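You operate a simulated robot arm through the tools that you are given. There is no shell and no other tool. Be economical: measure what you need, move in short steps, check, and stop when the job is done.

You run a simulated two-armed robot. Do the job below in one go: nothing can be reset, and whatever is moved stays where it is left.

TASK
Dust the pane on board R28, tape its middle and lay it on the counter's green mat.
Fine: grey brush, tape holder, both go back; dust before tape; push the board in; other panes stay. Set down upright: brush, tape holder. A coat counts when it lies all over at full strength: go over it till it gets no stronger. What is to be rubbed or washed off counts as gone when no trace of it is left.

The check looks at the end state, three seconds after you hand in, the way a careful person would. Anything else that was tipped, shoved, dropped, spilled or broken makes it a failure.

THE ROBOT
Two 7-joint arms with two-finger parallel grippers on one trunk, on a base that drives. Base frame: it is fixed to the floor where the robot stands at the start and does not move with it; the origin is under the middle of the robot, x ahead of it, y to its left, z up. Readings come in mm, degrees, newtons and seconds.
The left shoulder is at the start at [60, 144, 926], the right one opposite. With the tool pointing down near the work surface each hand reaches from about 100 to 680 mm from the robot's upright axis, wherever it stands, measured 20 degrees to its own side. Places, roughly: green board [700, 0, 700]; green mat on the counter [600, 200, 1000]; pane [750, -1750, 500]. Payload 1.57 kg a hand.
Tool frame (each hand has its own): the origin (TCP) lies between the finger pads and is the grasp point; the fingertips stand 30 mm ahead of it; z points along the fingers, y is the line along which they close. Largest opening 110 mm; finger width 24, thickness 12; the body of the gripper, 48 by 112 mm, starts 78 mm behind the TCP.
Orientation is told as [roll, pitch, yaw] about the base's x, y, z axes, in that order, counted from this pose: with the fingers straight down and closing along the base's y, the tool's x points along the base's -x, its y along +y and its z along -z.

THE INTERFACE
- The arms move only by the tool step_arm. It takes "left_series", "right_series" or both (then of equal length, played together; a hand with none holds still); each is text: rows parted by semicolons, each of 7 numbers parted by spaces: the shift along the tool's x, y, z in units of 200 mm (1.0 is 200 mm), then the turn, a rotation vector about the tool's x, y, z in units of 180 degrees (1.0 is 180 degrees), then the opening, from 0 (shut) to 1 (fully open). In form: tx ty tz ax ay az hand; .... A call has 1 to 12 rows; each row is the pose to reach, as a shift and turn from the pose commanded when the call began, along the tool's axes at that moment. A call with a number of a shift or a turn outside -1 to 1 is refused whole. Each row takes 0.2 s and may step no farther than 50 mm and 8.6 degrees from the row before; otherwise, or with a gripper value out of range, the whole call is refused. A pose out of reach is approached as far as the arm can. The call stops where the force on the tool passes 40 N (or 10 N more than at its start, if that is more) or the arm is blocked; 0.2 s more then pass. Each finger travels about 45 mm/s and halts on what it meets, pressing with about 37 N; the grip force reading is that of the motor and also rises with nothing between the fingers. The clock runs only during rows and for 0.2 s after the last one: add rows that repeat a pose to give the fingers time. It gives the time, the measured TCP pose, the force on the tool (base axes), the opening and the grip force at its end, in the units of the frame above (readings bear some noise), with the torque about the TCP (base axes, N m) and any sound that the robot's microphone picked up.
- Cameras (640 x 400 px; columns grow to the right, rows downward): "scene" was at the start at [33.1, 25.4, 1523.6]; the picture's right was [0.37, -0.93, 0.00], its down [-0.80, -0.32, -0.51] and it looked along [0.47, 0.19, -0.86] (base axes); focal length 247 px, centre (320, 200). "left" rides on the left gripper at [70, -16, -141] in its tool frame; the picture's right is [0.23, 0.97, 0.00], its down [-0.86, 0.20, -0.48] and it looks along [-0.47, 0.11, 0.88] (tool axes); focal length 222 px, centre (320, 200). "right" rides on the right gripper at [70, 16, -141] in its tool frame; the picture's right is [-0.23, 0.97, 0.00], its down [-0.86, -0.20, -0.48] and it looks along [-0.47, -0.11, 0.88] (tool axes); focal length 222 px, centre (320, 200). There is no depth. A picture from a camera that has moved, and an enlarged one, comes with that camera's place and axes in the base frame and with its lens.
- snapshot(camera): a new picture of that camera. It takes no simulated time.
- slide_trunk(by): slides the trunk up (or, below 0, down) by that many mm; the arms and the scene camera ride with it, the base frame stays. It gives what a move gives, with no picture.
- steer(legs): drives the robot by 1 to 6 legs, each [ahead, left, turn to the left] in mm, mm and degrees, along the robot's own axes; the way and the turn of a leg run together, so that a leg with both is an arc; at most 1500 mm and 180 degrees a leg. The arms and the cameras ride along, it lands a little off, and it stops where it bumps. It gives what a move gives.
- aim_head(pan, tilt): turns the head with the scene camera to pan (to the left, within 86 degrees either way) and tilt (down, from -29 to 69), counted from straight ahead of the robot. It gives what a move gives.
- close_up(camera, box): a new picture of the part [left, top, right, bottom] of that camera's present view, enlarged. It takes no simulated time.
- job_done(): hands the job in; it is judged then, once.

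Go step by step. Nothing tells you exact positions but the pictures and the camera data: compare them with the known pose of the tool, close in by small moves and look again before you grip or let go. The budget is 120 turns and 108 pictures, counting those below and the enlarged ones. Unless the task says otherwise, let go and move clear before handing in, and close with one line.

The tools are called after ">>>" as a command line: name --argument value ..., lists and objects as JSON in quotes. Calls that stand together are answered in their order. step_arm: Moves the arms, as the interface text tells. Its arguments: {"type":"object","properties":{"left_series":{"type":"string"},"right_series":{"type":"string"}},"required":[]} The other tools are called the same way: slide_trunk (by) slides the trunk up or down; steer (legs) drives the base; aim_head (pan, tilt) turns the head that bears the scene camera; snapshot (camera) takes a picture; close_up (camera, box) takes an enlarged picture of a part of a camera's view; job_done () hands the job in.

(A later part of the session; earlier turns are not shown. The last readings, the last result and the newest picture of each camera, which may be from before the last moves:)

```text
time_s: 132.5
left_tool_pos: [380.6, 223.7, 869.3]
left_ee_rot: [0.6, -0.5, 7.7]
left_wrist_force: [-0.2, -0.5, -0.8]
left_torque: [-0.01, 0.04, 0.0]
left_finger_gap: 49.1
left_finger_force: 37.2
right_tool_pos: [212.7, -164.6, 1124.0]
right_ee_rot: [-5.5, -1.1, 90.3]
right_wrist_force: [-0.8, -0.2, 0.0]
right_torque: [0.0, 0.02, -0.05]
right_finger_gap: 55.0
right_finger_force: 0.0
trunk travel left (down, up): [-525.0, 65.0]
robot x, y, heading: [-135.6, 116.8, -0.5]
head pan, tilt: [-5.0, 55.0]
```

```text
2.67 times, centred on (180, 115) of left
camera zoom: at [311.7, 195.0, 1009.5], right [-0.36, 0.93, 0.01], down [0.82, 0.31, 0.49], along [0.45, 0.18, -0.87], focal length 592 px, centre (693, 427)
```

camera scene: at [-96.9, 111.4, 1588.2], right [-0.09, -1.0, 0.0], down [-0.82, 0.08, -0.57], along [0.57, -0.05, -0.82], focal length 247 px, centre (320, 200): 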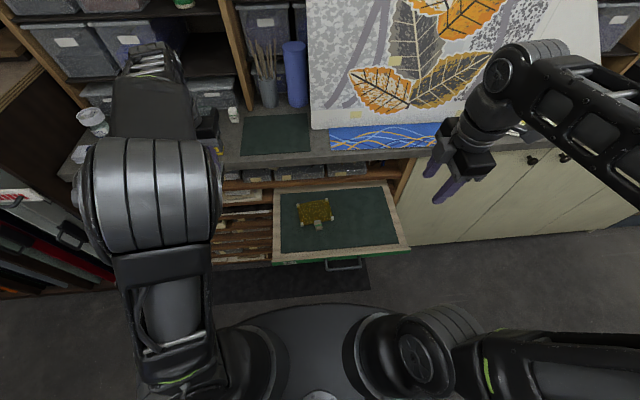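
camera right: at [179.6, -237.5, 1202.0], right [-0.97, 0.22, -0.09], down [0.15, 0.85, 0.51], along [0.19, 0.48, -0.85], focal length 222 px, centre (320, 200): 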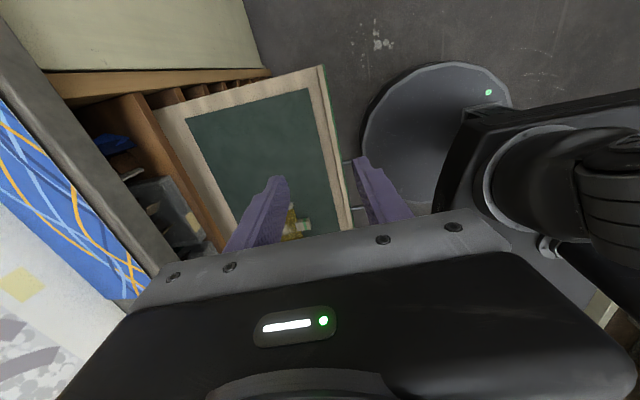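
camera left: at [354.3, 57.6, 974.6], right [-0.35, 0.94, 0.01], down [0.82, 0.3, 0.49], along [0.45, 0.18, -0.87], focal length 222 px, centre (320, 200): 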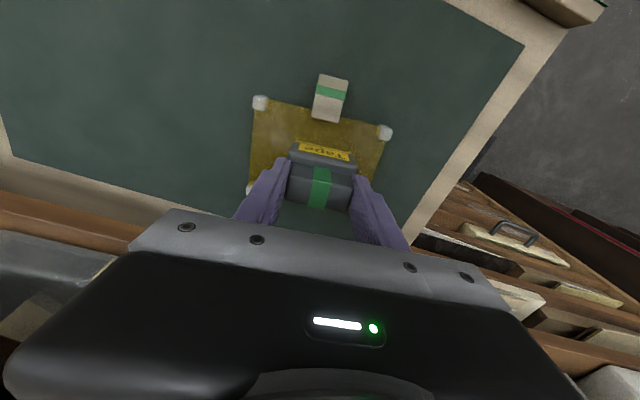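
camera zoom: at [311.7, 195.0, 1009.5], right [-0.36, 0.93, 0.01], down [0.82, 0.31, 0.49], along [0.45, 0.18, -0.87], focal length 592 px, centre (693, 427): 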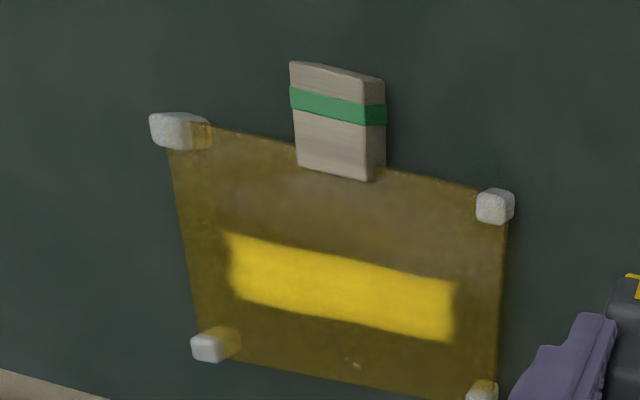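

The tape strip is saturated. I'll raise the hand and inspect the pane from the scene camera before returning the tape holder.

>>> step_arm --left_series "0 0 -0.2 0 0 0.02 0.25;0 0.1 -0.4 0 0 0.043 0.25;0 0.3 -0.5 0 0 0.043 0.25;0 0.5 -0.6 0 0 0.043 0.25;0 0.6 -0.8 0 0 0.043 0.25;0 0.7 -1 0 0 0.043 0.25;0 0.7 -1 0 0 0.043 0.25"

>>> slide_trunk --by 60

>>> close_up --camera "scene" --box '[276, 184, 356, 234]'

```text
time_s: 134.1
left_tool_pos: [357.0, 364.2, 1072.8]
left_ee_rot: [0.4, -0.4, 0.1]
left_wrist_force: [0.0, -0.5, -1.8]
left_torque: [0.02, 0.02, -0.01]
left_finger_gap: 49.2
left_finger_force: 37.1
right_tool_pos: [211.1, -164.6, 1123.2]
right_ee_rot: [-5.6, -1.0, 90.5]
right_wrist_force: [0.0, -1.2, 0.0]
right_torque: [0.02, 0.02, 0.0]
right_finger_gap: 54.7
right_finger_force: 0.0
trunk travel left (down, up): [-525.0, 65.0]
robot x, y, heading: [-130.4, 118.7, -0.3]
head pan, tilt: [-5.0, 55.0]
```

```text
time_s: 135.1
left_tool_pos: [358.7, 363.6, 1131.7]
left_ee_rot: [0.5, -0.3, 0.0]
left_wrist_force: [-0.5, -0.4, -0.8]
left_torque: [0.0, 0.0, 0.02]
left_finger_gap: 48.7
left_finger_force: 37.5
right_tool_pos: [211.3, -164.6, 1183.1]
right_ee_rot: [-5.5, -1.2, 90.3]
right_wrist_force: [-0.5, -0.4, 0.7]
right_torque: [-0.01, 0.03, -0.06]
right_finger_gap: 55.0
right_finger_force: 0.1
trunk travel left (down, up): [-585.0, 5.0]
robot x, y, heading: [-131.7, 118.8, -0.6]
head pan, tilt: [-5.0, 55.0]
```

```text
8.00 times, centred on (316, 209) of scene
camera zoom: at [-93.2, 112.2, 1588.2], right [-0.1, -1.0, 0.0], down [-0.82, 0.08, -0.57], along [0.57, -0.05, -0.82], focal length 1980 px, centre (352, 128)
```

zoom: 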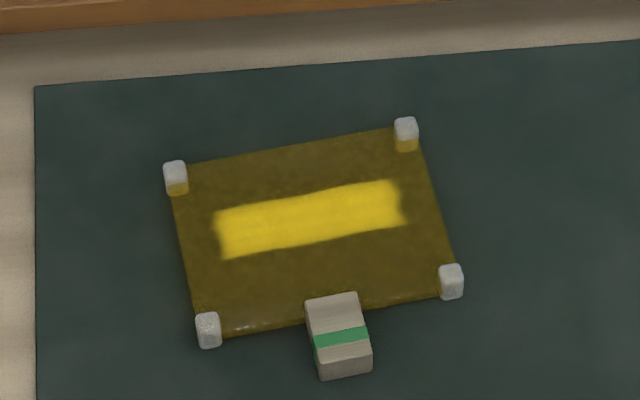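

The strip looks even and the pane is clean. I'll return the tape holder: drive left, swing the hand to y≈408 in front of the counter, then go forward.

>>> steer --legs '[[0, 221, 0]]'

>>> step_arm --left_series "0 -0.2 0 0 0 0 0.25;0 -0.4 0 0 0 0 0.25;0 -0.6 0 0 0 0 0.25;0 -0.8 0 0 0 0 0.25;0 -0.88 0 0 0 0 0.25;0 -0.88 0 0 0 0 0.25"

>>> steer --legs '[[133, 0, 0]]'

>>> snapshot --camera "left"

```text
time_s: 136.8
left_tool_pos: [358.3, 583.1, 1130.9]
left_ee_rot: [0.5, -0.4, 0.2]
left_wrist_force: [0.2, 0.1, -1.7]
left_torque: [-0.05, 0.03, 0.01]
left_finger_gap: 49.3
left_finger_force: 37.1
right_tool_pos: [213.7, 54.9, 1184.1]
right_ee_rot: [-5.5, -1.0, 90.5]
right_wrist_force: [0.1, 0.2, 0.1]
right_torque: [-0.05, -0.03, -0.02]
right_finger_gap: 54.9
right_finger_force: 0.1
trunk travel left (down, up): [-585.0, 5.0]
robot x, y, heading: [-134.7, 338.0, -0.1]
head pan, tilt: [-5.0, 55.0]
```

```text
time_s: 138.2
left_tool_pos: [355.5, 408.8, 1128.2]
left_ee_rot: [0.5, -0.4, 0.2]
left_wrist_force: [-0.3, 0.5, -1.4]
left_torque: [0.0, 0.01, 0.03]
left_finger_gap: 49.5
left_finger_force: 37.1
right_tool_pos: [213.9, 55.2, 1183.9]
right_ee_rot: [-5.5, -1.1, 90.6]
right_wrist_force: [-0.4, 0.1, 0.9]
right_torque: [-0.03, 0.0, 0.0]
right_finger_gap: 55.1
right_finger_force: 0.0
trunk travel left (down, up): [-585.0, 5.0]
robot x, y, heading: [-133.3, 340.1, -0.2]
head pan, tilt: [-5.0, 55.0]
```

```text
time_s: 139.5
left_tool_pos: [488.6, 405.8, 1128.1]
left_ee_rot: [0.5, -0.4, -0.1]
left_wrist_force: [0.6, -0.1, -0.6]
left_torque: [-0.01, 0.05, 0.0]
left_finger_gap: 49.4
left_finger_force: 37.1
right_tool_pos: [345.1, 51.6, 1183.4]
right_ee_rot: [-5.4, -1.1, 90.3]
right_wrist_force: [0.1, 0.5, -0.7]
right_torque: [-0.04, 0.05, 0.0]
right_finger_gap: 55.1
right_finger_force: 0.1
trunk travel left (down, up): [-585.0, 5.0]
robot x, y, heading: [-5.2, 331.7, -0.8]
head pan, tilt: [-5.0, 55.0]
```

```text
32 pictures are left
camera left: at [418.0, 387.3, 1268.3], right [-0.23, 0.97, 0.01], down [0.85, 0.19, 0.49], along [0.47, 0.12, -0.87], focal length 222 px, centre (320, 200)
```

left: 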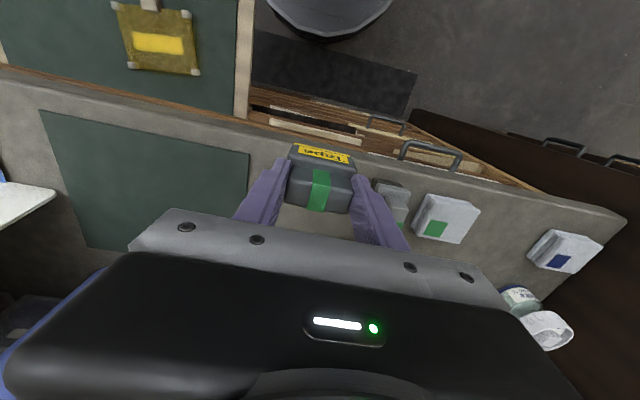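

>>> step_arm --left_series "-0.15 0.011 0 0 0 0 0.25;-0.29 0.011 0 0 0 0 0.25;-0.29 0.011 0 0 0 0 0.25;-0.29 0.011 0.15 0 0 0 0.25;-0.29 0.011 0.28 0 0 0 0.25;-0.29 0.011 0.31 0 0 0 0.25;-0.29 0.011 0.31 0 0 0 0.25"

>>> step_arm --left_series "0 0 0.01 0 0 0 0.25;0 0 0.01 0 0 0 0.25"

```text
time_s: 141.1
left_tool_pos: [543.3, 409.8, 1067.6]
left_ee_rot: [0.5, -0.5, -0.2]
left_wrist_force: [-0.6, -0.1, -1.1]
left_torque: [0.0, 0.01, -0.01]
left_finger_gap: 49.3
left_finger_force: 36.9
right_tool_pos: [343.6, 51.8, 1183.3]
right_ee_rot: [-5.5, -1.2, 90.2]
right_wrist_force: [0.2, 0.2, 0.0]
right_torque: [-0.03, -0.03, -0.04]
right_finger_gap: 55.2
right_finger_force: 0.1
trunk travel left (down, up): [-585.0, 5.0]
robot x, y, heading: [-1.3, 331.4, -0.6]
head pan, tilt: [-5.0, 55.0]
```

```text
time_s: 141.7
left_tool_pos: [542.9, 411.3, 1064.3]
left_ee_rot: [0.4, -0.5, 0.0]
left_wrist_force: [0.0, -0.3, 0.0]
left_torque: [-0.02, -0.02, -0.02]
left_finger_gap: 49.4
left_finger_force: 36.5
right_tool_pos: [343.9, 51.5, 1184.4]
right_ee_rot: [-5.5, -1.1, 90.3]
right_wrist_force: [-0.1, 0.9, -0.3]
right_torque: [0.01, 0.01, -0.01]
right_finger_gap: 55.0
right_finger_force: 0.0
trunk travel left (down, up): [-585.0, 5.0]
robot x, y, heading: [-6.7, 335.3, -0.6]
head pan, tilt: [-5.0, 55.0]
```

>>> step_arm --left_series "-0.02 -0.012 0 0 0 0 0.25;-0.02 -0.012 0.01 0 0 0 0.25;-0.02 -0.012 0.012 0 0 0 0.25;-0.02 -0.012 0.012 0 0 0 0.25"

```text
time_s: 142.7
left_tool_pos: [548.0, 407.5, 1065.1]
left_ee_rot: [0.5, -0.7, 0.0]
left_wrist_force: [-1.5, 4.1, 28.0]
left_torque: [-0.5, 0.19, -0.05]
left_finger_gap: 49.2
left_finger_force: 36.8
right_tool_pos: [341.1, 52.3, 1184.4]
right_ee_rot: [-5.6, -1.0, 90.2]
right_wrist_force: [0.5, -0.4, 0.0]
right_torque: [-0.01, 0.01, -0.01]
right_finger_gap: 54.9
right_finger_force: 0.1
trunk travel left (down, up): [-585.0, 5.0]
robot x, y, heading: [-3.1, 335.2, -0.7]
head pan, tilt: [-5.0, 55.0]
```

>>> step_arm --left_series "0 0 -0.012 0 0 0 0.25;0 0 -0.012 0 0 0 0.25"

>>> snapshot --camera "left"

```text
time_s: 143.3
left_tool_pos: [549.6, 407.1, 1064.6]
left_ee_rot: [0.6, -0.5, 0.0]
left_wrist_force: [0.2, 4.5, 13.1]
left_torque: [-0.1, -0.07, 0.03]
left_finger_gap: 49.4
left_finger_force: 36.5
right_tool_pos: [342.7, 52.6, 1183.3]
right_ee_rot: [-5.6, -1.0, 90.3]
right_wrist_force: [0.7, -0.2, 0.1]
right_torque: [-0.04, -0.03, -0.01]
right_finger_gap: 55.1
right_finger_force: 0.2
trunk travel left (down, up): [-585.0, 5.0]
robot x, y, heading: [-2.9, 339.1, -0.6]
head pan, tilt: [-5.0, 55.0]
```

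```text
31 pictures are left
camera left: at [478.2, 388.7, 1204.9], right [-0.23, 0.97, 0.01], down [0.85, 0.19, 0.49], along [0.47, 0.12, -0.87], focal length 222 px, centre (320, 200)
```

left: 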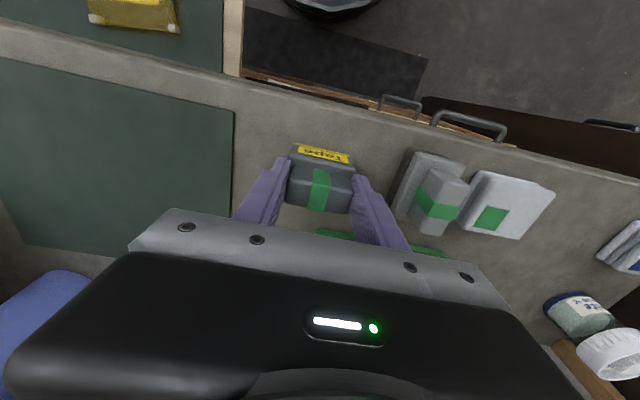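

The tape holder stands on the counter in its place. I'll release, rise, and retract.

>>> step_arm --left_series "0 0 0 0 0 0 0.5;0 0 0 0 0 0 0.62;0 0 0 0 0 0 0.62;0 0 -0.15 0 0 0 0.62;0 0 -0.35 0 0 0 0.62;0.2 0 -0.37 0 0 0 0.62;0.4 0 -0.37 0 0 0 0.62;0.6 0 -0.37 0 0 0 0.62;0.65 0 -0.37 0 0 0 0.62"

>>> steer --legs '[[0, -222, 0], [-137, 0, 0]]'

>>> aim_head --pan 20 --tilt 45

>>> snapshot --camera "scene"

```text
time_s: 145.3
left_tool_pos: [417.1, 408.1, 1136.8]
left_ee_rot: [0.5, -0.3, 0.0]
left_wrist_force: [0.0, -0.2, -0.5]
left_torque: [-0.05, -0.01, 0.0]
left_finger_gap: 68.2
left_finger_force: 0.1
right_tool_pos: [343.1, 52.7, 1184.1]
right_ee_rot: [-5.6, -1.0, 90.2]
right_wrist_force: [0.5, -0.6, 1.3]
right_torque: [0.0, 0.02, -0.04]
right_finger_gap: 55.0
right_finger_force: 0.0
trunk travel left (down, up): [-585.0, 5.0]
robot x, y, heading: [-5.2, 341.1, -0.7]
head pan, tilt: [-5.0, 55.0]
```

```text
time_s: 147.9
left_tool_pos: [277.6, 185.9, 1138.2]
left_ee_rot: [0.4, -0.5, 0.1]
left_wrist_force: [-0.8, 0.2, -0.1]
left_torque: [0.0, -0.07, 0.04]
left_finger_gap: 68.1
left_finger_force: 0.1
right_tool_pos: [203.7, -171.0, 1183.8]
right_ee_rot: [-5.7, -1.2, 90.4]
right_wrist_force: [0.1, -0.1, 1.4]
right_torque: [0.0, -0.05, 0.01]
right_finger_gap: 54.8
right_finger_force: 0.1
trunk travel left (down, up): [-585.0, 5.0]
robot x, y, heading: [-144.0, 109.8, -0.5]
head pan, tilt: [-5.0, 55.0]
```

```text
time_s: 148.8
left_tool_pos: [278.7, 185.4, 1137.0]
left_ee_rot: [0.6, -0.5, 0.1]
left_wrist_force: [0.6, -0.8, -0.1]
left_torque: [-0.01, 0.02, -0.02]
left_finger_gap: 68.2
left_finger_force: 0.0
right_tool_pos: [204.5, -171.6, 1183.1]
right_ee_rot: [-5.5, -1.1, 90.3]
right_wrist_force: [-0.3, 0.0, -1.0]
right_torque: [-0.01, 0.01, 0.0]
right_finger_gap: 54.8
right_finger_force: 0.1
trunk travel left (down, up): [-585.0, 5.0]
robot x, y, heading: [-140.5, 115.3, -0.2]
head pan, tilt: [20.0, 45.0]
```

```text
30 pictures are left
camera scene: at [-95.8, 139.4, 1601.6], right [0.33, -0.94, 0.0], down [-0.67, -0.24, -0.71], along [0.67, 0.24, -0.71], focal length 247 px, centre (320, 200)
```

scene: 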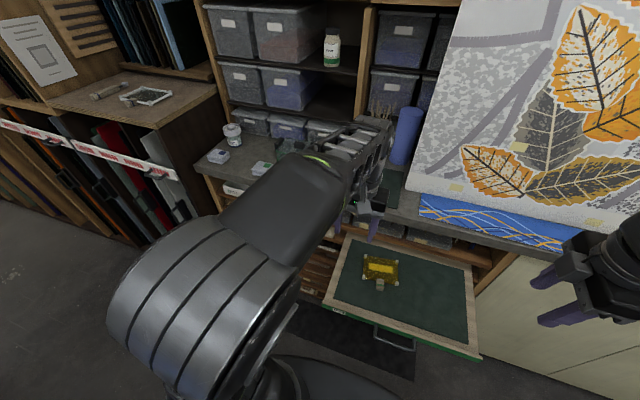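

Now I'll move the left hand over the pane's grip block, yawed to match.

>>> slide_trunk --by -60

>>> step_arm --left_series "-0.13 -0.18 0 0 0 -0.02 0.5;-0.27 -0.36 0 0 0 -0.042 0.5;-0.4 -0.53 0 0 0 -0.042 0.5;-0.4 -0.53 0.2 0 0 -0.042 0.5;-0.4 -0.53 0.4 0 0 -0.042 0.5;-0.4 -0.53 0.6 0 0 -0.042 0.5;-0.4 -0.53 0.8 0 0 -0.042 0.5;-0.4 -0.53 0.98 0 0 -0.042 0.5;-0.4 -0.53 0.98 0 0 -0.042 0.5"

>>> snapshot --camera "left"

```text
time_s: 149.8
left_tool_pos: [278.1, 186.2, 1076.3]
left_ee_rot: [0.5, -0.5, 0.2]
left_wrist_force: [0.1, -0.7, -0.2]
left_torque: [0.01, 0.03, 0.01]
left_finger_gap: 68.2
left_finger_force: 0.1
right_tool_pos: [204.2, -170.8, 1123.1]
right_ee_rot: [-5.5, -1.0, 90.4]
right_wrist_force: [-0.2, 0.1, -0.6]
right_torque: [0.0, 0.03, -0.02]
right_finger_gap: 55.2
right_finger_force: 0.1
trunk travel left (down, up): [-525.0, 65.0]
robot x, y, heading: [-142.4, 112.0, -0.3]
head pan, tilt: [20.0, 45.0]
```

```text
time_s: 151.8
left_tool_pos: [358.9, 82.7, 878.8]
left_ee_rot: [0.4, -0.5, 7.5]
left_wrist_force: [0.3, -0.4, 0.9]
left_torque: [0.0, 0.0, -0.01]
left_finger_gap: 54.9
left_finger_force: 0.1
right_tool_pos: [204.8, -170.5, 1124.1]
right_ee_rot: [-5.4, -1.1, 90.4]
right_wrist_force: [-0.6, 0.2, -0.4]
right_torque: [0.0, -0.01, -0.02]
right_finger_gap: 54.8
right_finger_force: 0.1
trunk travel left (down, up): [-525.0, 65.0]
robot x, y, heading: [-140.9, 112.2, -0.4]
head pan, tilt: [20.0, 45.0]
```

```text
29 pictures are left
camera left: at [291.2, 54.1, 1020.6], right [-0.35, 0.93, 0.01], down [0.82, 0.31, 0.49], along [0.45, 0.18, -0.87], focal length 222 px, centre (320, 200)
```

left: 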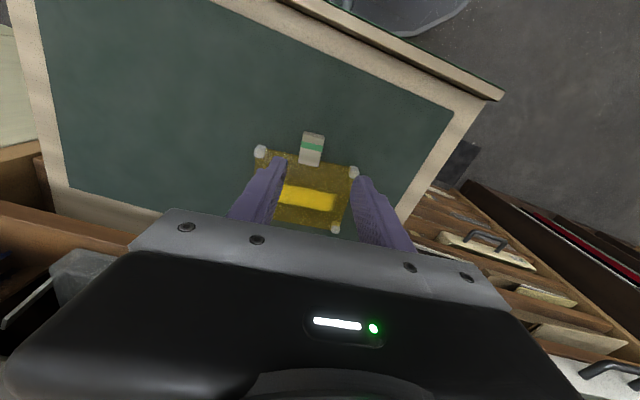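

The block is at about (357, 72). I'll shift over and descend partway, then look.

>>> step_arm --left_series "0.03 -0.048 0 0 0 0 0.5;0.03 -0.048 0.15 0 0 0 0.5;0.03 -0.048 0.27 0 0 0 0.5;0.03 -0.048 0.27 0 0 0 0.5"

>>> snapshot --camera "left"

```text
time_s: 152.8
left_tool_pos: [355.3, 73.5, 824.5]
left_ee_rot: [0.4, -0.4, 7.6]
left_wrist_force: [0.0, -0.4, 0.0]
left_torque: [-0.02, -0.03, 0.03]
left_finger_gap: 54.9
left_finger_force: 0.2
right_tool_pos: [205.2, -170.2, 1124.1]
right_ee_rot: [-5.4, -1.1, 90.4]
right_wrist_force: [-0.5, 0.5, 0.3]
right_torque: [0.02, -0.01, -0.01]
right_finger_gap: 55.1
right_finger_force: 0.0
trunk travel left (down, up): [-525.0, 65.0]
robot x, y, heading: [-142.5, 115.8, -0.3]
head pan, tilt: [20.0, 45.0]
```

```text
28 pictures are left
camera left: at [288.4, 46.0, 965.8], right [-0.35, 0.93, 0.01], down [0.82, 0.31, 0.49], along [0.45, 0.18, -0.87], focal length 222 px, centre (320, 200)
```

left: 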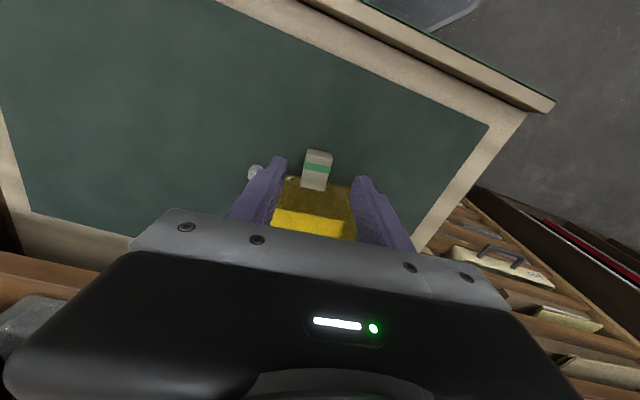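

>>> step_arm --left_series "0 -0.005 0.07 0 0 0 0.45;0 -0.01 0.15 0 0 0 0.45;0 -0.01 0.15 0 0 0 0.45"

>>> close_up --camera "left" --box '[200, 100, 440, 250]'

```text
time_s: 153.6
left_tool_pos: [357.5, 71.0, 796.3]
left_ee_rot: [0.6, -0.5, 7.6]
left_wrist_force: [0.0, -0.2, 0.1]
left_torque: [0.0, -0.02, -0.01]
left_finger_gap: 49.5
left_finger_force: 0.0
right_tool_pos: [203.9, -171.0, 1123.7]
right_ee_rot: [-5.5, -1.1, 90.4]
right_wrist_force: [-0.2, 0.0, -0.1]
right_torque: [0.01, 0.01, -0.01]
right_finger_gap: 55.1
right_finger_force: 0.1
trunk travel left (down, up): [-525.0, 65.0]
robot x, y, heading: [-141.4, 112.4, -0.3]
head pan, tilt: [20.0, 45.0]
```

```text
2.67 times, centred on (320, 175) of left
camera zoom: at [289.7, 42.9, 936.8], right [-0.35, 0.93, 0.01], down [0.82, 0.31, 0.49], along [0.45, 0.18, -0.87], focal length 592 px, centre (320, 267)
```

zoom: 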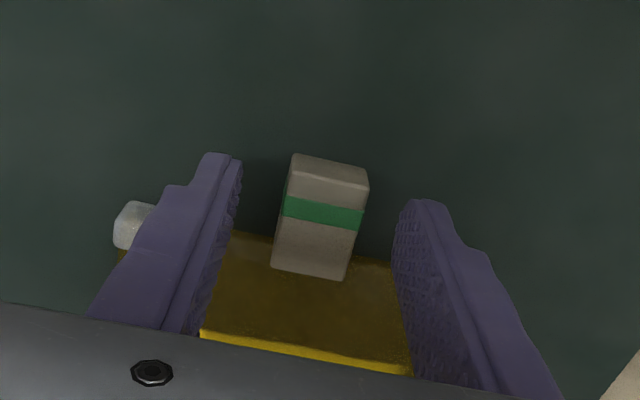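

Block is between the fingers. I'll shift 4 mm back, 4 mm down and close.

>>> step_arm --left_series "0.02 -0.008 0.02 0 0 0 0.45;0.02 -0.008 0.02 0 0 0 0.3;0.02 -0.008 0.02 0 0 0 0.15;0.02 -0.008 0.02 0 0 0 0.1;0.02 -0.008 0.02 0 0 0 0.1;0.02 -0.008 0.02 0 0 0 0.1"

>>> close_up --camera "left" --box '[200, 100, 440, 250]'

```text
time_s: 155.0
left_tool_pos: [353.4, 69.5, 792.6]
left_ee_rot: [0.6, -0.5, 7.6]
left_wrist_force: [0.3, -0.2, 0.5]
left_torque: [0.01, 0.01, 0.02]
left_finger_gap: 11.3
left_finger_force: 0.0
right_tool_pos: [204.9, -169.9, 1123.4]
right_ee_rot: [-5.5, -1.1, 90.4]
right_wrist_force: [-0.2, -0.4, -0.6]
right_torque: [-0.01, 0.01, 0.03]
right_finger_gap: 55.0
right_finger_force: 0.1
trunk travel left (down, up): [-525.0, 65.0]
robot x, y, heading: [-141.4, 111.5, -0.5]
head pan, tilt: [20.0, 45.0]
```

```text
2.67 times, centred on (320, 175) of left
camera zoom: at [286.3, 40.9, 933.4], right [-0.35, 0.93, 0.01], down [0.82, 0.31, 0.49], along [0.45, 0.18, -0.87], focal length 592 px, centre (320, 267)
```

zoom: 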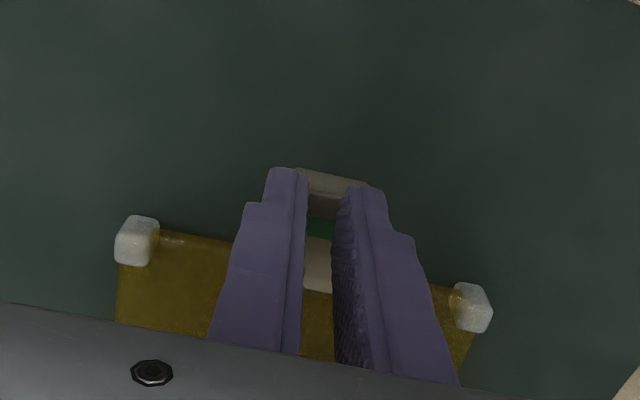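

The fingers closed above the block, so it's lower than I assumed (top about 760). I'll reopen, shift to (361, 72) and descend carefully.

>>> step_arm --left_series "0 0 -0.03 0 0 0 0.25;0 0 -0.03 0 0 0 0.42;0 0 -0.03 0 0 0 0.45;-0.03 0.01 -0.03 0 0 0 0.45;-0.03 0.01 0.02 0 0 0 0.45;-0.03 0.01 0.04 0 0 0 0.45;-0.03 0.01 0.04 0 0 0 0.45"

>>> close_up --camera "left" --box '[200, 100, 440, 250]'

```text
time_s: 156.6
left_tool_pos: [361.1, 70.1, 785.2]
left_ee_rot: [0.5, -0.5, 7.6]
left_wrist_force: [0.3, 0.0, 0.2]
left_torque: [0.04, 0.0, 0.03]
left_finger_gap: 49.6
left_finger_force: 0.1
right_tool_pos: [203.9, -169.6, 1123.8]
right_ee_rot: [-5.4, -1.1, 90.4]
right_wrist_force: [-0.3, 0.4, -0.4]
right_torque: [-0.02, -0.04, -0.01]
right_finger_gap: 55.1
right_finger_force: 0.1
trunk travel left (down, up): [-525.0, 65.0]
robot x, y, heading: [-140.6, 115.0, -0.2]
head pan, tilt: [20.0, 45.0]
```

```text
2.67 times, centred on (320, 175) of left
camera zoom: at [292.2, 42.8, 925.6], right [-0.35, 0.93, 0.01], down [0.82, 0.31, 0.49], along [0.45, 0.18, -0.87], focal length 592 px, centre (320, 267)
```

zoom: 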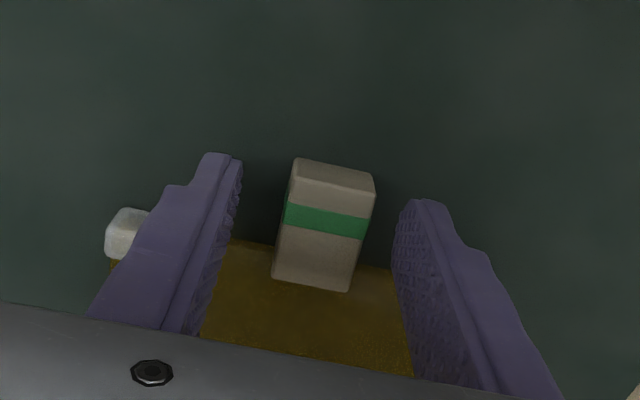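

>>> step_arm --left_series "0 0.01 0.02 0 0 0 0.45;0 0.01 0.035 0 0 0 0.45;0 0.01 0.035 0 0 0 0.45"

```text
time_s: 157.4
left_tool_pos: [358.2, 73.4, 778.6]
left_ee_rot: [0.4, -0.5, 7.5]
left_wrist_force: [-0.6, -0.2, 0.2]
left_torque: [-0.04, -0.02, 0.03]
left_finger_gap: 49.3
left_finger_force: 0.1
right_tool_pos: [204.3, -170.5, 1122.7]
right_ee_rot: [-5.5, -1.0, 90.5]
right_wrist_force: [-0.1, -0.4, 0.0]
right_torque: [0.02, 0.01, -0.02]
right_finger_gap: 55.1
right_finger_force: 0.1
trunk travel left (down, up): [-525.0, 65.0]
robot x, y, heading: [-142.9, 109.7, -0.3]
head pan, tilt: [20.0, 45.0]
```

>>> step_arm --left_series "0 0 0 0 0 0 0.35;0 0 0 0 0 0 0.25;0 0 0 0 0 0 0.15;0 0 0 0 0 0 0.1;0 0 0 0 0 0 0.1"

>>> close_up --camera "left" --box '[200, 100, 440, 250]'

```text
time_s: 158.6
left_tool_pos: [359.4, 72.6, 779.1]
left_ee_rot: [0.6, -0.5, 7.6]
left_wrist_force: [-0.6, -0.3, 0.1]
left_torque: [-0.1, 0.03, 0.01]
left_finger_gap: 25.3
left_finger_force: 36.8
right_tool_pos: [204.0, -172.4, 1123.5]
right_ee_rot: [-5.6, -1.1, 90.4]
right_wrist_force: [0.4, -0.1, 0.0]
right_torque: [0.01, 0.0, 0.0]
right_finger_gap: 54.8
right_finger_force: 0.1
trunk travel left (down, up): [-525.0, 65.0]
robot x, y, heading: [-142.2, 109.6, -0.3]
head pan, tilt: [20.0, 45.0]
```

```text
2.67 times, centred on (320, 175) of left
camera zoom: at [291.5, 44.9, 919.1], right [-0.35, 0.93, 0.01], down [0.82, 0.31, 0.49], along [0.45, 0.18, -0.87], focal length 592 px, centre (320, 267)
```

zoom: 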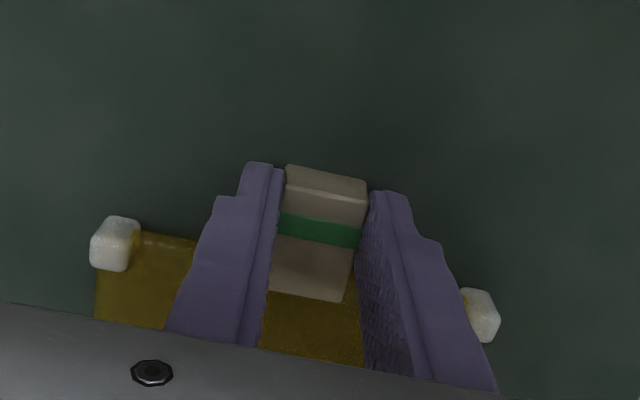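

Gripped at 25 mm. I'll lift 20 mm and check the pane stays level.

>>> step_arm --left_series "0 0 -0.03 0 0 0 0.1;0 0 -0.06 0 0 0 0.1;0 0 -0.1 0 0 0 0.1;0 0 -0.1 0 0 0 0.1"

>>> snapshot --camera "left"

```text
time_s: 159.6
left_tool_pos: [358.5, 72.6, 798.9]
left_ee_rot: [0.5, -0.5, 7.6]
left_wrist_force: [-0.1, -0.8, -2.5]
left_torque: [0.02, 0.06, 0.02]
left_finger_gap: 25.2
left_finger_force: 36.1
right_tool_pos: [204.7, -170.4, 1123.3]
right_ee_rot: [-5.6, -1.1, 90.4]
right_wrist_force: [-0.2, -0.1, -0.3]
right_torque: [0.01, 0.0, -0.01]
right_finger_gap: 55.0
right_finger_force: 0.1
trunk travel left (down, up): [-525.0, 65.0]
robot x, y, heading: [-141.6, 115.2, -0.5]
head pan, tilt: [20.0, 45.0]
```

```text
23 pictures are left
camera left: at [290.6, 44.4, 939.0], right [-0.36, 0.93, 0.01], down [0.82, 0.31, 0.49], along [0.45, 0.18, -0.87], focal length 222 px, centre (320, 200)
```

left: 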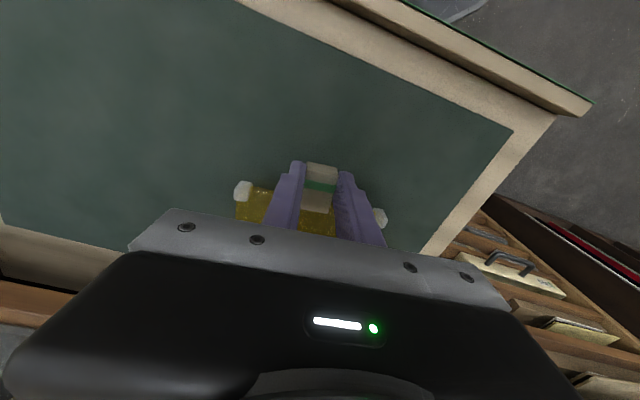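

The pane is lifted and level. Its back edge is close to the counter, so I'll pull back 90 mm before raising, and straighten the yaw.

>>> step_arm --left_series "0 0 -0.1 0 0 0 0.1;0.15 0 -0.2 0 0 0 0.1;0.3 0 -0.2 0 0 0 0.1;0.45 0 -0.2 0 0 0.02 0.1;0.45 0 -0.4 0 0 0.042 0.1;0.45 0 -0.6 0 0 0.042 0.1;0.45 0 -0.8 0 0 0.042 0.1;0.45 0 -1 0 0 0.042 0.1;0.45 0 -1 0 0 0.042 0.1"

>>> slide_trunk --by 60

>>> snapshot --camera "left"

```text
time_s: 161.6
left_tool_pos: [268.0, 56.9, 996.8]
left_ee_rot: [0.5, -0.5, 0.2]
left_wrist_force: [-0.1, 0.4, -1.5]
left_torque: [0.01, 0.1, 0.04]
left_finger_gap: 25.0
left_finger_force: 36.9
right_tool_pos: [205.4, -172.6, 1123.8]
right_ee_rot: [-5.5, -1.0, 90.4]
right_wrist_force: [-0.7, -0.5, 0.6]
right_torque: [0.0, -0.02, 0.0]
right_finger_gap: 54.9
right_finger_force: 0.1
trunk travel left (down, up): [-525.0, 65.0]
robot x, y, heading: [-146.1, 112.7, -0.4]
head pan, tilt: [20.0, 45.0]
```

```text
time_s: 162.6
left_tool_pos: [267.0, 57.3, 1055.5]
left_ee_rot: [0.5, -0.4, 0.1]
left_wrist_force: [-1.0, 0.0, -1.5]
left_torque: [-0.01, 0.08, 0.0]
left_finger_gap: 25.1
left_finger_force: 37.1
right_tool_pos: [204.6, -170.3, 1183.4]
right_ee_rot: [-5.5, -1.1, 90.4]
right_wrist_force: [-0.6, -0.8, -1.1]
right_torque: [-0.02, 0.03, 0.0]
right_finger_gap: 54.9
right_finger_force: 0.0
trunk travel left (down, up): [-585.0, 5.0]
robot x, y, heading: [-144.2, 110.8, -0.2]
head pan, tilt: [20.0, 45.0]
```

```text
22 pictures are left
camera left: at [197.3, 38.5, 1197.1], right [-0.23, 0.97, 0.01], down [0.85, 0.2, 0.49], along [0.47, 0.12, -0.87], focal length 222 px, centre (320, 200)
```

left: 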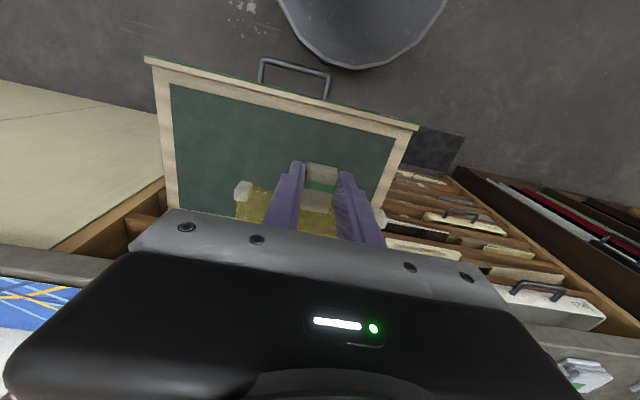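

I'll raise the pane, swing it to the mat's side, then drive toward the counter.

>>> step_arm --left_series "0 0 -0.2 0 0 0 0.1;0 0.15 -0.28 0 0 0 0.1;0 0.35 -0.28 0 0 0 0.1;0 0.55 -0.28 0 0 0 0.1;0 0.62 -0.28 0 0 0 0.1;0 0.62 -0.28 0 0 0 0.1"

>>> steer --legs '[[130, 20, 0]]'

>>> snapshot --camera "scene"

>>> snapshot --camera "left"

```text
time_s: 164.0
left_tool_pos: [265.4, 180.5, 1113.4]
left_ee_rot: [0.5, -0.5, 0.1]
left_wrist_force: [-0.3, 0.3, -1.8]
left_torque: [0.0, 0.06, 0.01]
left_finger_gap: 25.4
left_finger_force: 37.0
right_tool_pos: [205.5, -170.9, 1183.8]
right_ee_rot: [-5.5, -1.1, 90.4]
right_wrist_force: [0.9, -1.2, -0.2]
right_torque: [0.01, 0.01, 0.04]
right_finger_gap: 55.0
right_finger_force: 0.1
trunk travel left (down, up): [-585.0, 5.0]
robot x, y, heading: [-143.2, 114.1, -0.5]
head pan, tilt: [20.0, 45.0]
```

```text
time_s: 165.3
left_tool_pos: [397.5, 201.8, 1112.4]
left_ee_rot: [0.5, -0.5, 0.1]
left_wrist_force: [0.9, 0.4, -0.7]
left_torque: [-0.03, 0.11, 0.0]
left_finger_gap: 25.2
left_finger_force: 37.0
right_tool_pos: [338.0, -150.1, 1184.6]
right_ee_rot: [-5.5, -1.0, 90.7]
right_wrist_force: [1.2, 0.6, -0.3]
right_torque: [-0.04, 0.04, 0.01]
right_finger_gap: 54.8
right_finger_force: 0.0
trunk travel left (down, up): [-585.0, 5.0]
robot x, y, heading: [-9.8, 136.2, -0.1]
head pan, tilt: [20.0, 45.0]
```

```text
21 pictures are left
camera scene: at [37.6, 159.4, 1601.6], right [0.34, -0.94, 0.0], down [-0.67, -0.24, -0.71], along [0.66, 0.24, -0.71], focal length 247 px, centre (320, 200)
```

scene: 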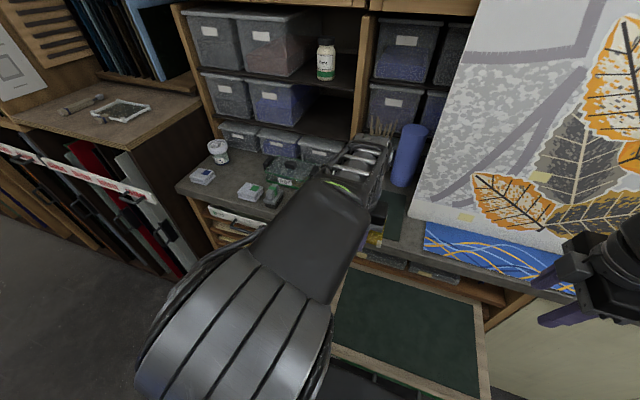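

```text
20 pictures are left
camera left: at [327.8, 182.6, 1253.4], right [-0.23, 0.97, 0.01], down [0.85, 0.2, 0.49], along [0.47, 0.12, -0.87], focal length 222 px, centre (320, 200)
```

left: 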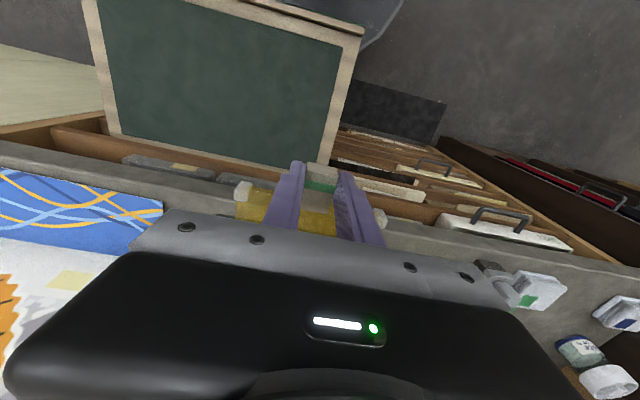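

>>> step_arm --left_series "-0.2 0 0 0 0 0 0.1;-0.4 0 0 0 0 0 0.1;-0.6 0 0 0 0 0 0.1;-0.76 0 0 0 0 0 0.1;-0.76 0 0.1 0 0 0 0.1;-0.76 0 0.25 0 0 0 0.1;-0.76 0 0.25 0 0 0 0.1"

>>> snapshot --camera "left"

>>> close_up --camera "scene" --box '[260, 110, 500, 260]'

```text
time_s: 166.9
left_tool_pos: [548.9, 204.9, 1063.5]
left_ee_rot: [0.5, -0.5, 0.2]
left_wrist_force: [-0.1, 1.0, -1.5]
left_torque: [0.0, 0.03, -0.01]
left_finger_gap: 25.0
left_finger_force: 36.5
right_tool_pos: [336.4, -150.8, 1184.7]
right_ee_rot: [-5.5, -1.1, 90.6]
right_wrist_force: [-0.1, -0.7, 0.6]
right_torque: [0.0, -0.05, 0.0]
right_finger_gap: 54.9
right_finger_force: 0.1
trunk travel left (down, up): [-585.0, 5.0]
robot x, y, heading: [-12.3, 129.1, -0.7]
head pan, tilt: [20.0, 45.0]
```

```text
19 pictures are left
camera left: at [479.1, 184.2, 1204.6], right [-0.23, 0.97, 0.01], down [0.85, 0.2, 0.49], along [0.47, 0.12, -0.87], focal length 222 px, centre (320, 200)
```

left: 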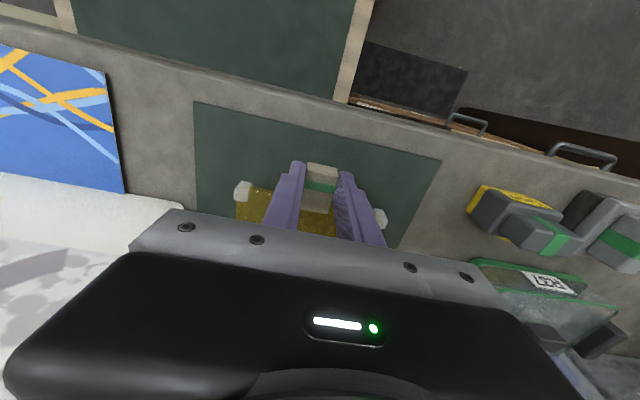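

```text
2.67 times, centred on (380, 185) of scene
camera zoom: at [35.1, 158.9, 1601.7], right [0.34, -0.94, 0.0], down [-0.67, -0.24, -0.71], along [0.67, 0.24, -0.71], focal length 660 px, centre (160, 240)
```

zoom: 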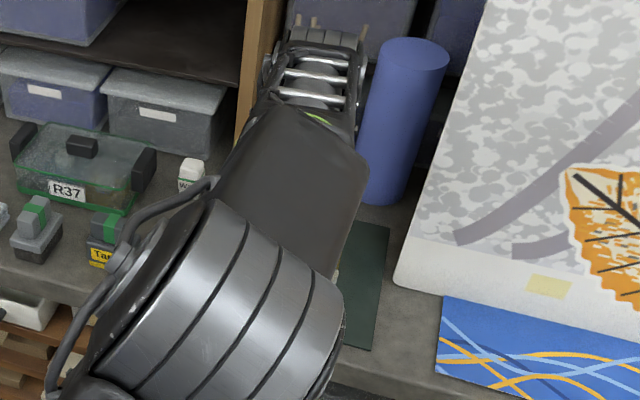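

The mat spans x≥520, y 88–314, and the pane would lie within it. I'll nudge 10 mm further on and lower in steps until it rests.

>>> step_arm --left_series "-0.05 -0.02 0.04 0 0 0 0.1;-0.05 -0.02 0.08 0 0 0 0.1;-0.05 -0.02 0.08 0 0 0 0.1"

>>> step_arm --left_series "0 0 0.015 0 0 0 0.1;0 0 0.03 0 0 0 0.1;0 0 0.03 0 0 0 0.1"

```text
time_s: 167.7
left_tool_pos: [560.4, 199.3, 1047.0]
left_ee_rot: [0.6, -0.4, 0.2]
left_wrist_force: [0.1, 0.5, -1.1]
left_torque: [0.03, 0.06, 0.05]
left_finger_gap: 25.1
left_finger_force: 36.6
right_tool_pos: [336.2, -150.9, 1182.9]
right_ee_rot: [-5.5, -1.1, 90.6]
right_wrist_force: [-0.5, 0.0, 1.0]
right_torque: [0.0, -0.01, 0.0]
right_finger_gap: 55.0
right_finger_force: 0.0
trunk travel left (down, up): [-585.0, 5.0]
robot x, y, heading: [-14.2, 132.0, -0.3]
head pan, tilt: [20.0, 45.0]
```

```text
time_s: 168.5
left_tool_pos: [558.6, 200.9, 1043.7]
left_ee_rot: [0.4, -0.4, 0.2]
left_wrist_force: [-1.1, 0.1, -0.8]
left_torque: [0.02, 0.03, 0.0]
left_finger_gap: 25.2
left_finger_force: 36.0
right_tool_pos: [336.0, -151.1, 1184.0]
right_ee_rot: [-5.5, -1.1, 90.6]
right_wrist_force: [-0.2, -0.8, 0.2]
right_torque: [-0.01, -0.01, -0.01]
right_finger_gap: 55.1
right_finger_force: 0.1
trunk travel left (down, up): [-585.0, 5.0]
robot x, y, heading: [-12.2, 130.6, -0.0]
head pan, tilt: [20.0, 45.0]
```

>>> step_arm --left_series "0 0 0.01 0 0 0 0.1;0 0 0.02 0 0 0 0.1;0 0 0.02 0 0 0 0.1"

```text
time_s: 169.3
left_tool_pos: [558.2, 198.0, 1039.3]
left_ee_rot: [0.5, -0.4, 0.2]
left_wrist_force: [0.4, 0.1, -1.2]
left_torque: [0.01, 0.08, -0.01]
left_finger_gap: 25.2
left_finger_force: 37.0
right_tool_pos: [336.9, -149.9, 1185.0]
right_ee_rot: [-5.5, -1.1, 90.6]
right_wrist_force: [0.1, 0.0, 0.4]
right_torque: [0.01, -0.03, -0.03]
right_finger_gap: 55.2
right_finger_force: 0.0
trunk travel left (down, up): [-585.0, 5.0]
robot x, y, heading: [-12.3, 128.7, -0.2]
head pan, tilt: [20.0, 45.0]
```

>>> step_arm --left_series "0 0 0.01 0 0 0 0.1;0 0 0.015 0 0 0 0.1;0 0 0.015 0 0 0 0.1"

>>> snapshot --camera "left"

```text
time_s: 170.1
left_tool_pos: [558.7, 200.0, 1036.1]
left_ee_rot: [0.5, -0.5, 0.2]
left_wrist_force: [1.1, 0.3, -1.4]
left_torque: [-0.02, 0.07, -0.01]
left_finger_gap: 25.2
left_finger_force: 36.5
right_tool_pos: [337.7, -150.3, 1183.6]
right_ee_rot: [-5.5, -1.1, 90.6]
right_wrist_force: [0.1, 0.4, 0.0]
right_torque: [-0.01, 0.0, 0.01]
right_finger_gap: 55.0
right_finger_force: 0.0
trunk travel left (down, up): [-585.0, 5.0]
robot x, y, heading: [-10.7, 132.0, -0.2]
head pan, tilt: [20.0, 45.0]
```

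```text
17 pictures are left
camera left: at [488.2, 180.3, 1176.0], right [-0.23, 0.97, 0.01], down [0.85, 0.2, 0.49], along [0.47, 0.12, -0.87], focal length 222 px, centre (320, 200)
```

left: 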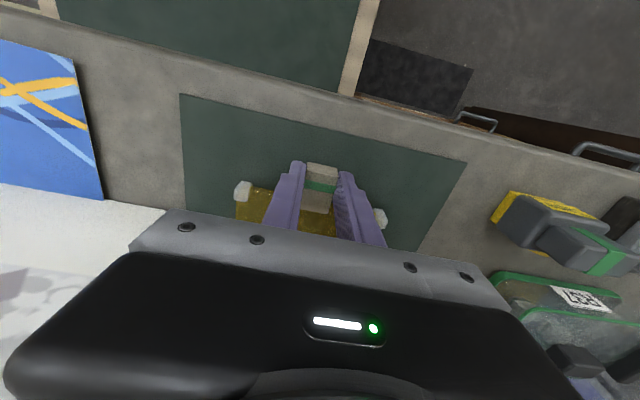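

>>> step_arm --left_series "0 0 0.008 0 0 0 0.1;0 0 0.012 0 0 0 0.1;0 0 0.012 0 0 0 0.1"

```text
time_s: 170.9
left_tool_pos: [560.3, 198.5, 1033.5]
left_ee_rot: [0.5, -0.5, 0.3]
left_wrist_force: [0.0, 0.3, -1.6]
left_torque: [0.01, 0.1, 0.03]
left_finger_gap: 25.1
left_finger_force: 36.3
right_tool_pos: [338.0, -150.8, 1183.4]
right_ee_rot: [-5.4, -1.1, 90.6]
right_wrist_force: [-0.6, 0.5, 0.2]
right_torque: [-0.01, -0.05, -0.03]
right_finger_gap: 55.0
right_finger_force: 0.0
trunk travel left (down, up): [-585.0, 5.0]
robot x, y, heading: [-12.8, 130.0, -0.2]
head pan, tilt: [20.0, 45.0]
```

>>> step_arm --left_series "0 0 0.006 0 0 0 0.1;0 0 0.01 0 0 0 0.1;0 0 0.01 0 0 0 0.1"

```text
time_s: 171.7
left_tool_pos: [559.1, 200.7, 1031.5]
left_ee_rot: [0.5, -0.4, 0.2]
left_wrist_force: [0.3, 0.0, -1.6]
left_torque: [-0.01, 0.02, -0.02]
left_finger_gap: 25.3
left_finger_force: 36.7
right_tool_pos: [336.3, -149.6, 1183.0]
right_ee_rot: [-5.5, -1.1, 90.6]
right_wrist_force: [-0.2, -0.3, -0.5]
right_torque: [-0.02, -0.03, 0.01]
right_finger_gap: 54.9
right_finger_force: 0.1
trunk travel left (down, up): [-585.0, 5.0]
robot x, y, heading: [-10.3, 132.2, -0.2]
head pan, tilt: [20.0, 45.0]
```

>>> step_arm --left_series "0 0 0.006 0 0 0 0.1;0 0 0.01 0 0 0 0.1;0 0 0.01 0 0 0 0.1"

```text
time_s: 172.5
left_tool_pos: [560.1, 200.0, 1028.9]
left_ee_rot: [0.4, -0.5, 0.3]
left_wrist_force: [-1.9, 1.4, 2.8]
left_torque: [-0.24, -0.43, 0.16]
left_finger_gap: 25.1
left_finger_force: 36.6
right_tool_pos: [335.1, -149.6, 1183.5]
right_ee_rot: [-5.5, -1.0, 90.6]
right_wrist_force: [0.0, 1.0, 0.4]
right_torque: [0.01, 0.02, -0.01]
right_finger_gap: 54.9
right_finger_force: 0.1
trunk travel left (down, up): [-585.0, 5.0]
robot x, y, heading: [-14.2, 131.3, -0.3]
head pan, tilt: [20.0, 45.0]
```

The far posts touch now. I'll go 1 mm more, then open gently.

>>> step_arm --left_series "0 0 0.005 0 0 0 0.1;0 0 0.005 0 0 0 0.1;0 0 0.005 0 0 0 0.25;0 0 0.005 0 0 0 0.35;0 0 0.005 0 0 0 0.4;0 0 0.005 0 0 0 0.4"

>>> snapshot --camera "left"

```text
time_s: 173.9
left_tool_pos: [558.4, 200.4, 1027.3]
left_ee_rot: [0.5, -0.5, 0.2]
left_wrist_force: [0.6, 0.2, -0.1]
left_torque: [0.03, -0.01, 0.0]
left_finger_gap: 43.8
left_finger_force: 0.0
right_tool_pos: [336.2, -150.0, 1184.1]
right_ee_rot: [-5.5, -1.1, 90.6]
right_wrist_force: [0.4, -0.4, 0.4]
right_torque: [-0.03, -0.02, 0.02]
right_finger_gap: 55.2
right_finger_force: 0.0
trunk travel left (down, up): [-585.0, 5.0]
robot x, y, heading: [-11.3, 135.3, -0.4]
head pan, tilt: [20.0, 45.0]
```

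```text
16 pictures are left
camera left: at [489.0, 179.6, 1168.7], right [-0.23, 0.97, 0.01], down [0.85, 0.2, 0.49], along [0.47, 0.12, -0.87], focal length 222 px, centre (320, 200)
```

left: 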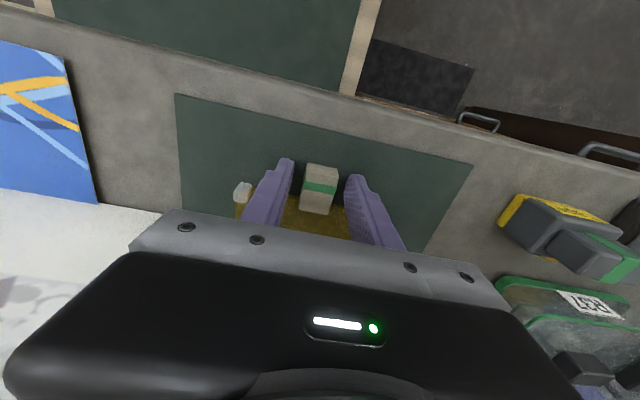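

Released and free. I'll rise straight up, retract in front of the counter, and check the result.

>>> step_arm --left_series "0 0 -0.1 0 0 0 0.4;0 0 -0.25 0 0 0 0.4;0 0 -0.42 0 0 0 0.4;0.2 0 -0.42 0 0 0 0.4;0.4 0.1 -0.42 0 0 0 0.4;0.6 0.3 -0.42 0 0 0 0.4;0.75 0.5 -0.42 0 0 0 0.4;0.9 0.7 -0.42 0 0 0 0.4;0.9 0.7 -0.42 0 0 0 0.4"

>>> snapshot --camera "scene"

```text
refused: row 6 steps farther than a row can; nothing moved
```

```text
15 pictures are left
camera scene: at [35.6, 159.0, 1601.7], right [0.34, -0.94, 0.0], down [-0.67, -0.24, -0.71], along [0.67, 0.24, -0.71], focal length 247 px, centre (320, 200)
```

scene: 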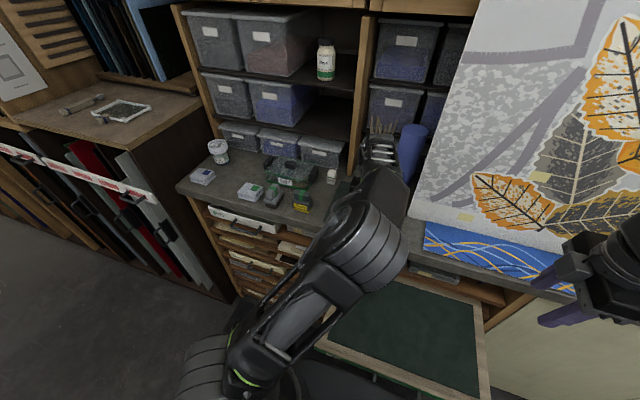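

>>> step_arm --left_series "0 0 -0.1 0 0 0 0.4;0 0 -0.25 0 0 0 0.4;0 0 -0.42 0 0 0 0.4;0.2 0 -0.42 0 0 0 0.4;0.4 0.05 -0.42 0 0 0 0.4;0.57 0.18 -0.42 0 0 0 0.4;0.72 0.35 -0.42 0 0 0 0.4;0.85 0.52 -0.42 0 0 0 0.4;0.95 0.72 -0.42 0 0 0 0.4;0.95 0.72 -0.42 0 0 0 0.4"

>>> close_up --camera "scene" --box '[220, 110, 460, 260]'

```text
time_s: 176.1
left_tool_pos: [364.8, 341.4, 1110.8]
left_ee_rot: [0.6, -0.4, 0.1]
left_wrist_force: [0.0, -0.4, -0.1]
left_torque: [-0.01, 0.01, -0.04]
left_finger_gap: 43.9
left_finger_force: 0.2
right_tool_pos: [337.6, -149.8, 1183.6]
right_ee_rot: [-5.4, -1.1, 90.7]
right_wrist_force: [0.0, -0.9, -0.5]
right_torque: [-0.01, -0.01, 0.01]
right_finger_gap: 55.0
right_finger_force: 0.1
trunk travel left (down, up): [-585.0, 5.0]
robot x, y, heading: [-8.9, 134.0, -0.3]
head pan, tilt: [20.0, 45.0]
```

```text
2.67 times, centred on (340, 185) of scene
camera zoom: at [36.0, 158.2, 1601.6], right [0.34, -0.94, 0.0], down [-0.67, -0.24, -0.71], along [0.67, 0.24, -0.71], focal length 660 px, centre (267, 240)
```

zoom: 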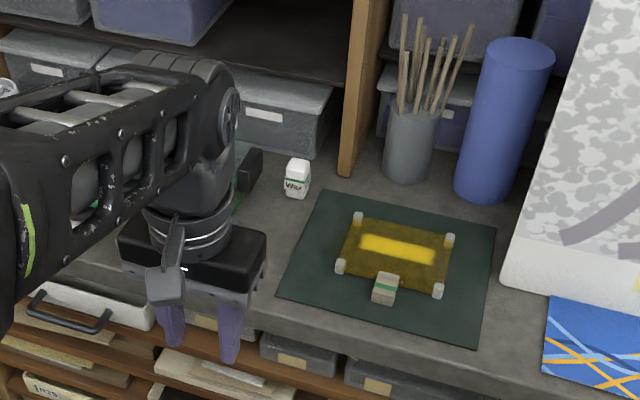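

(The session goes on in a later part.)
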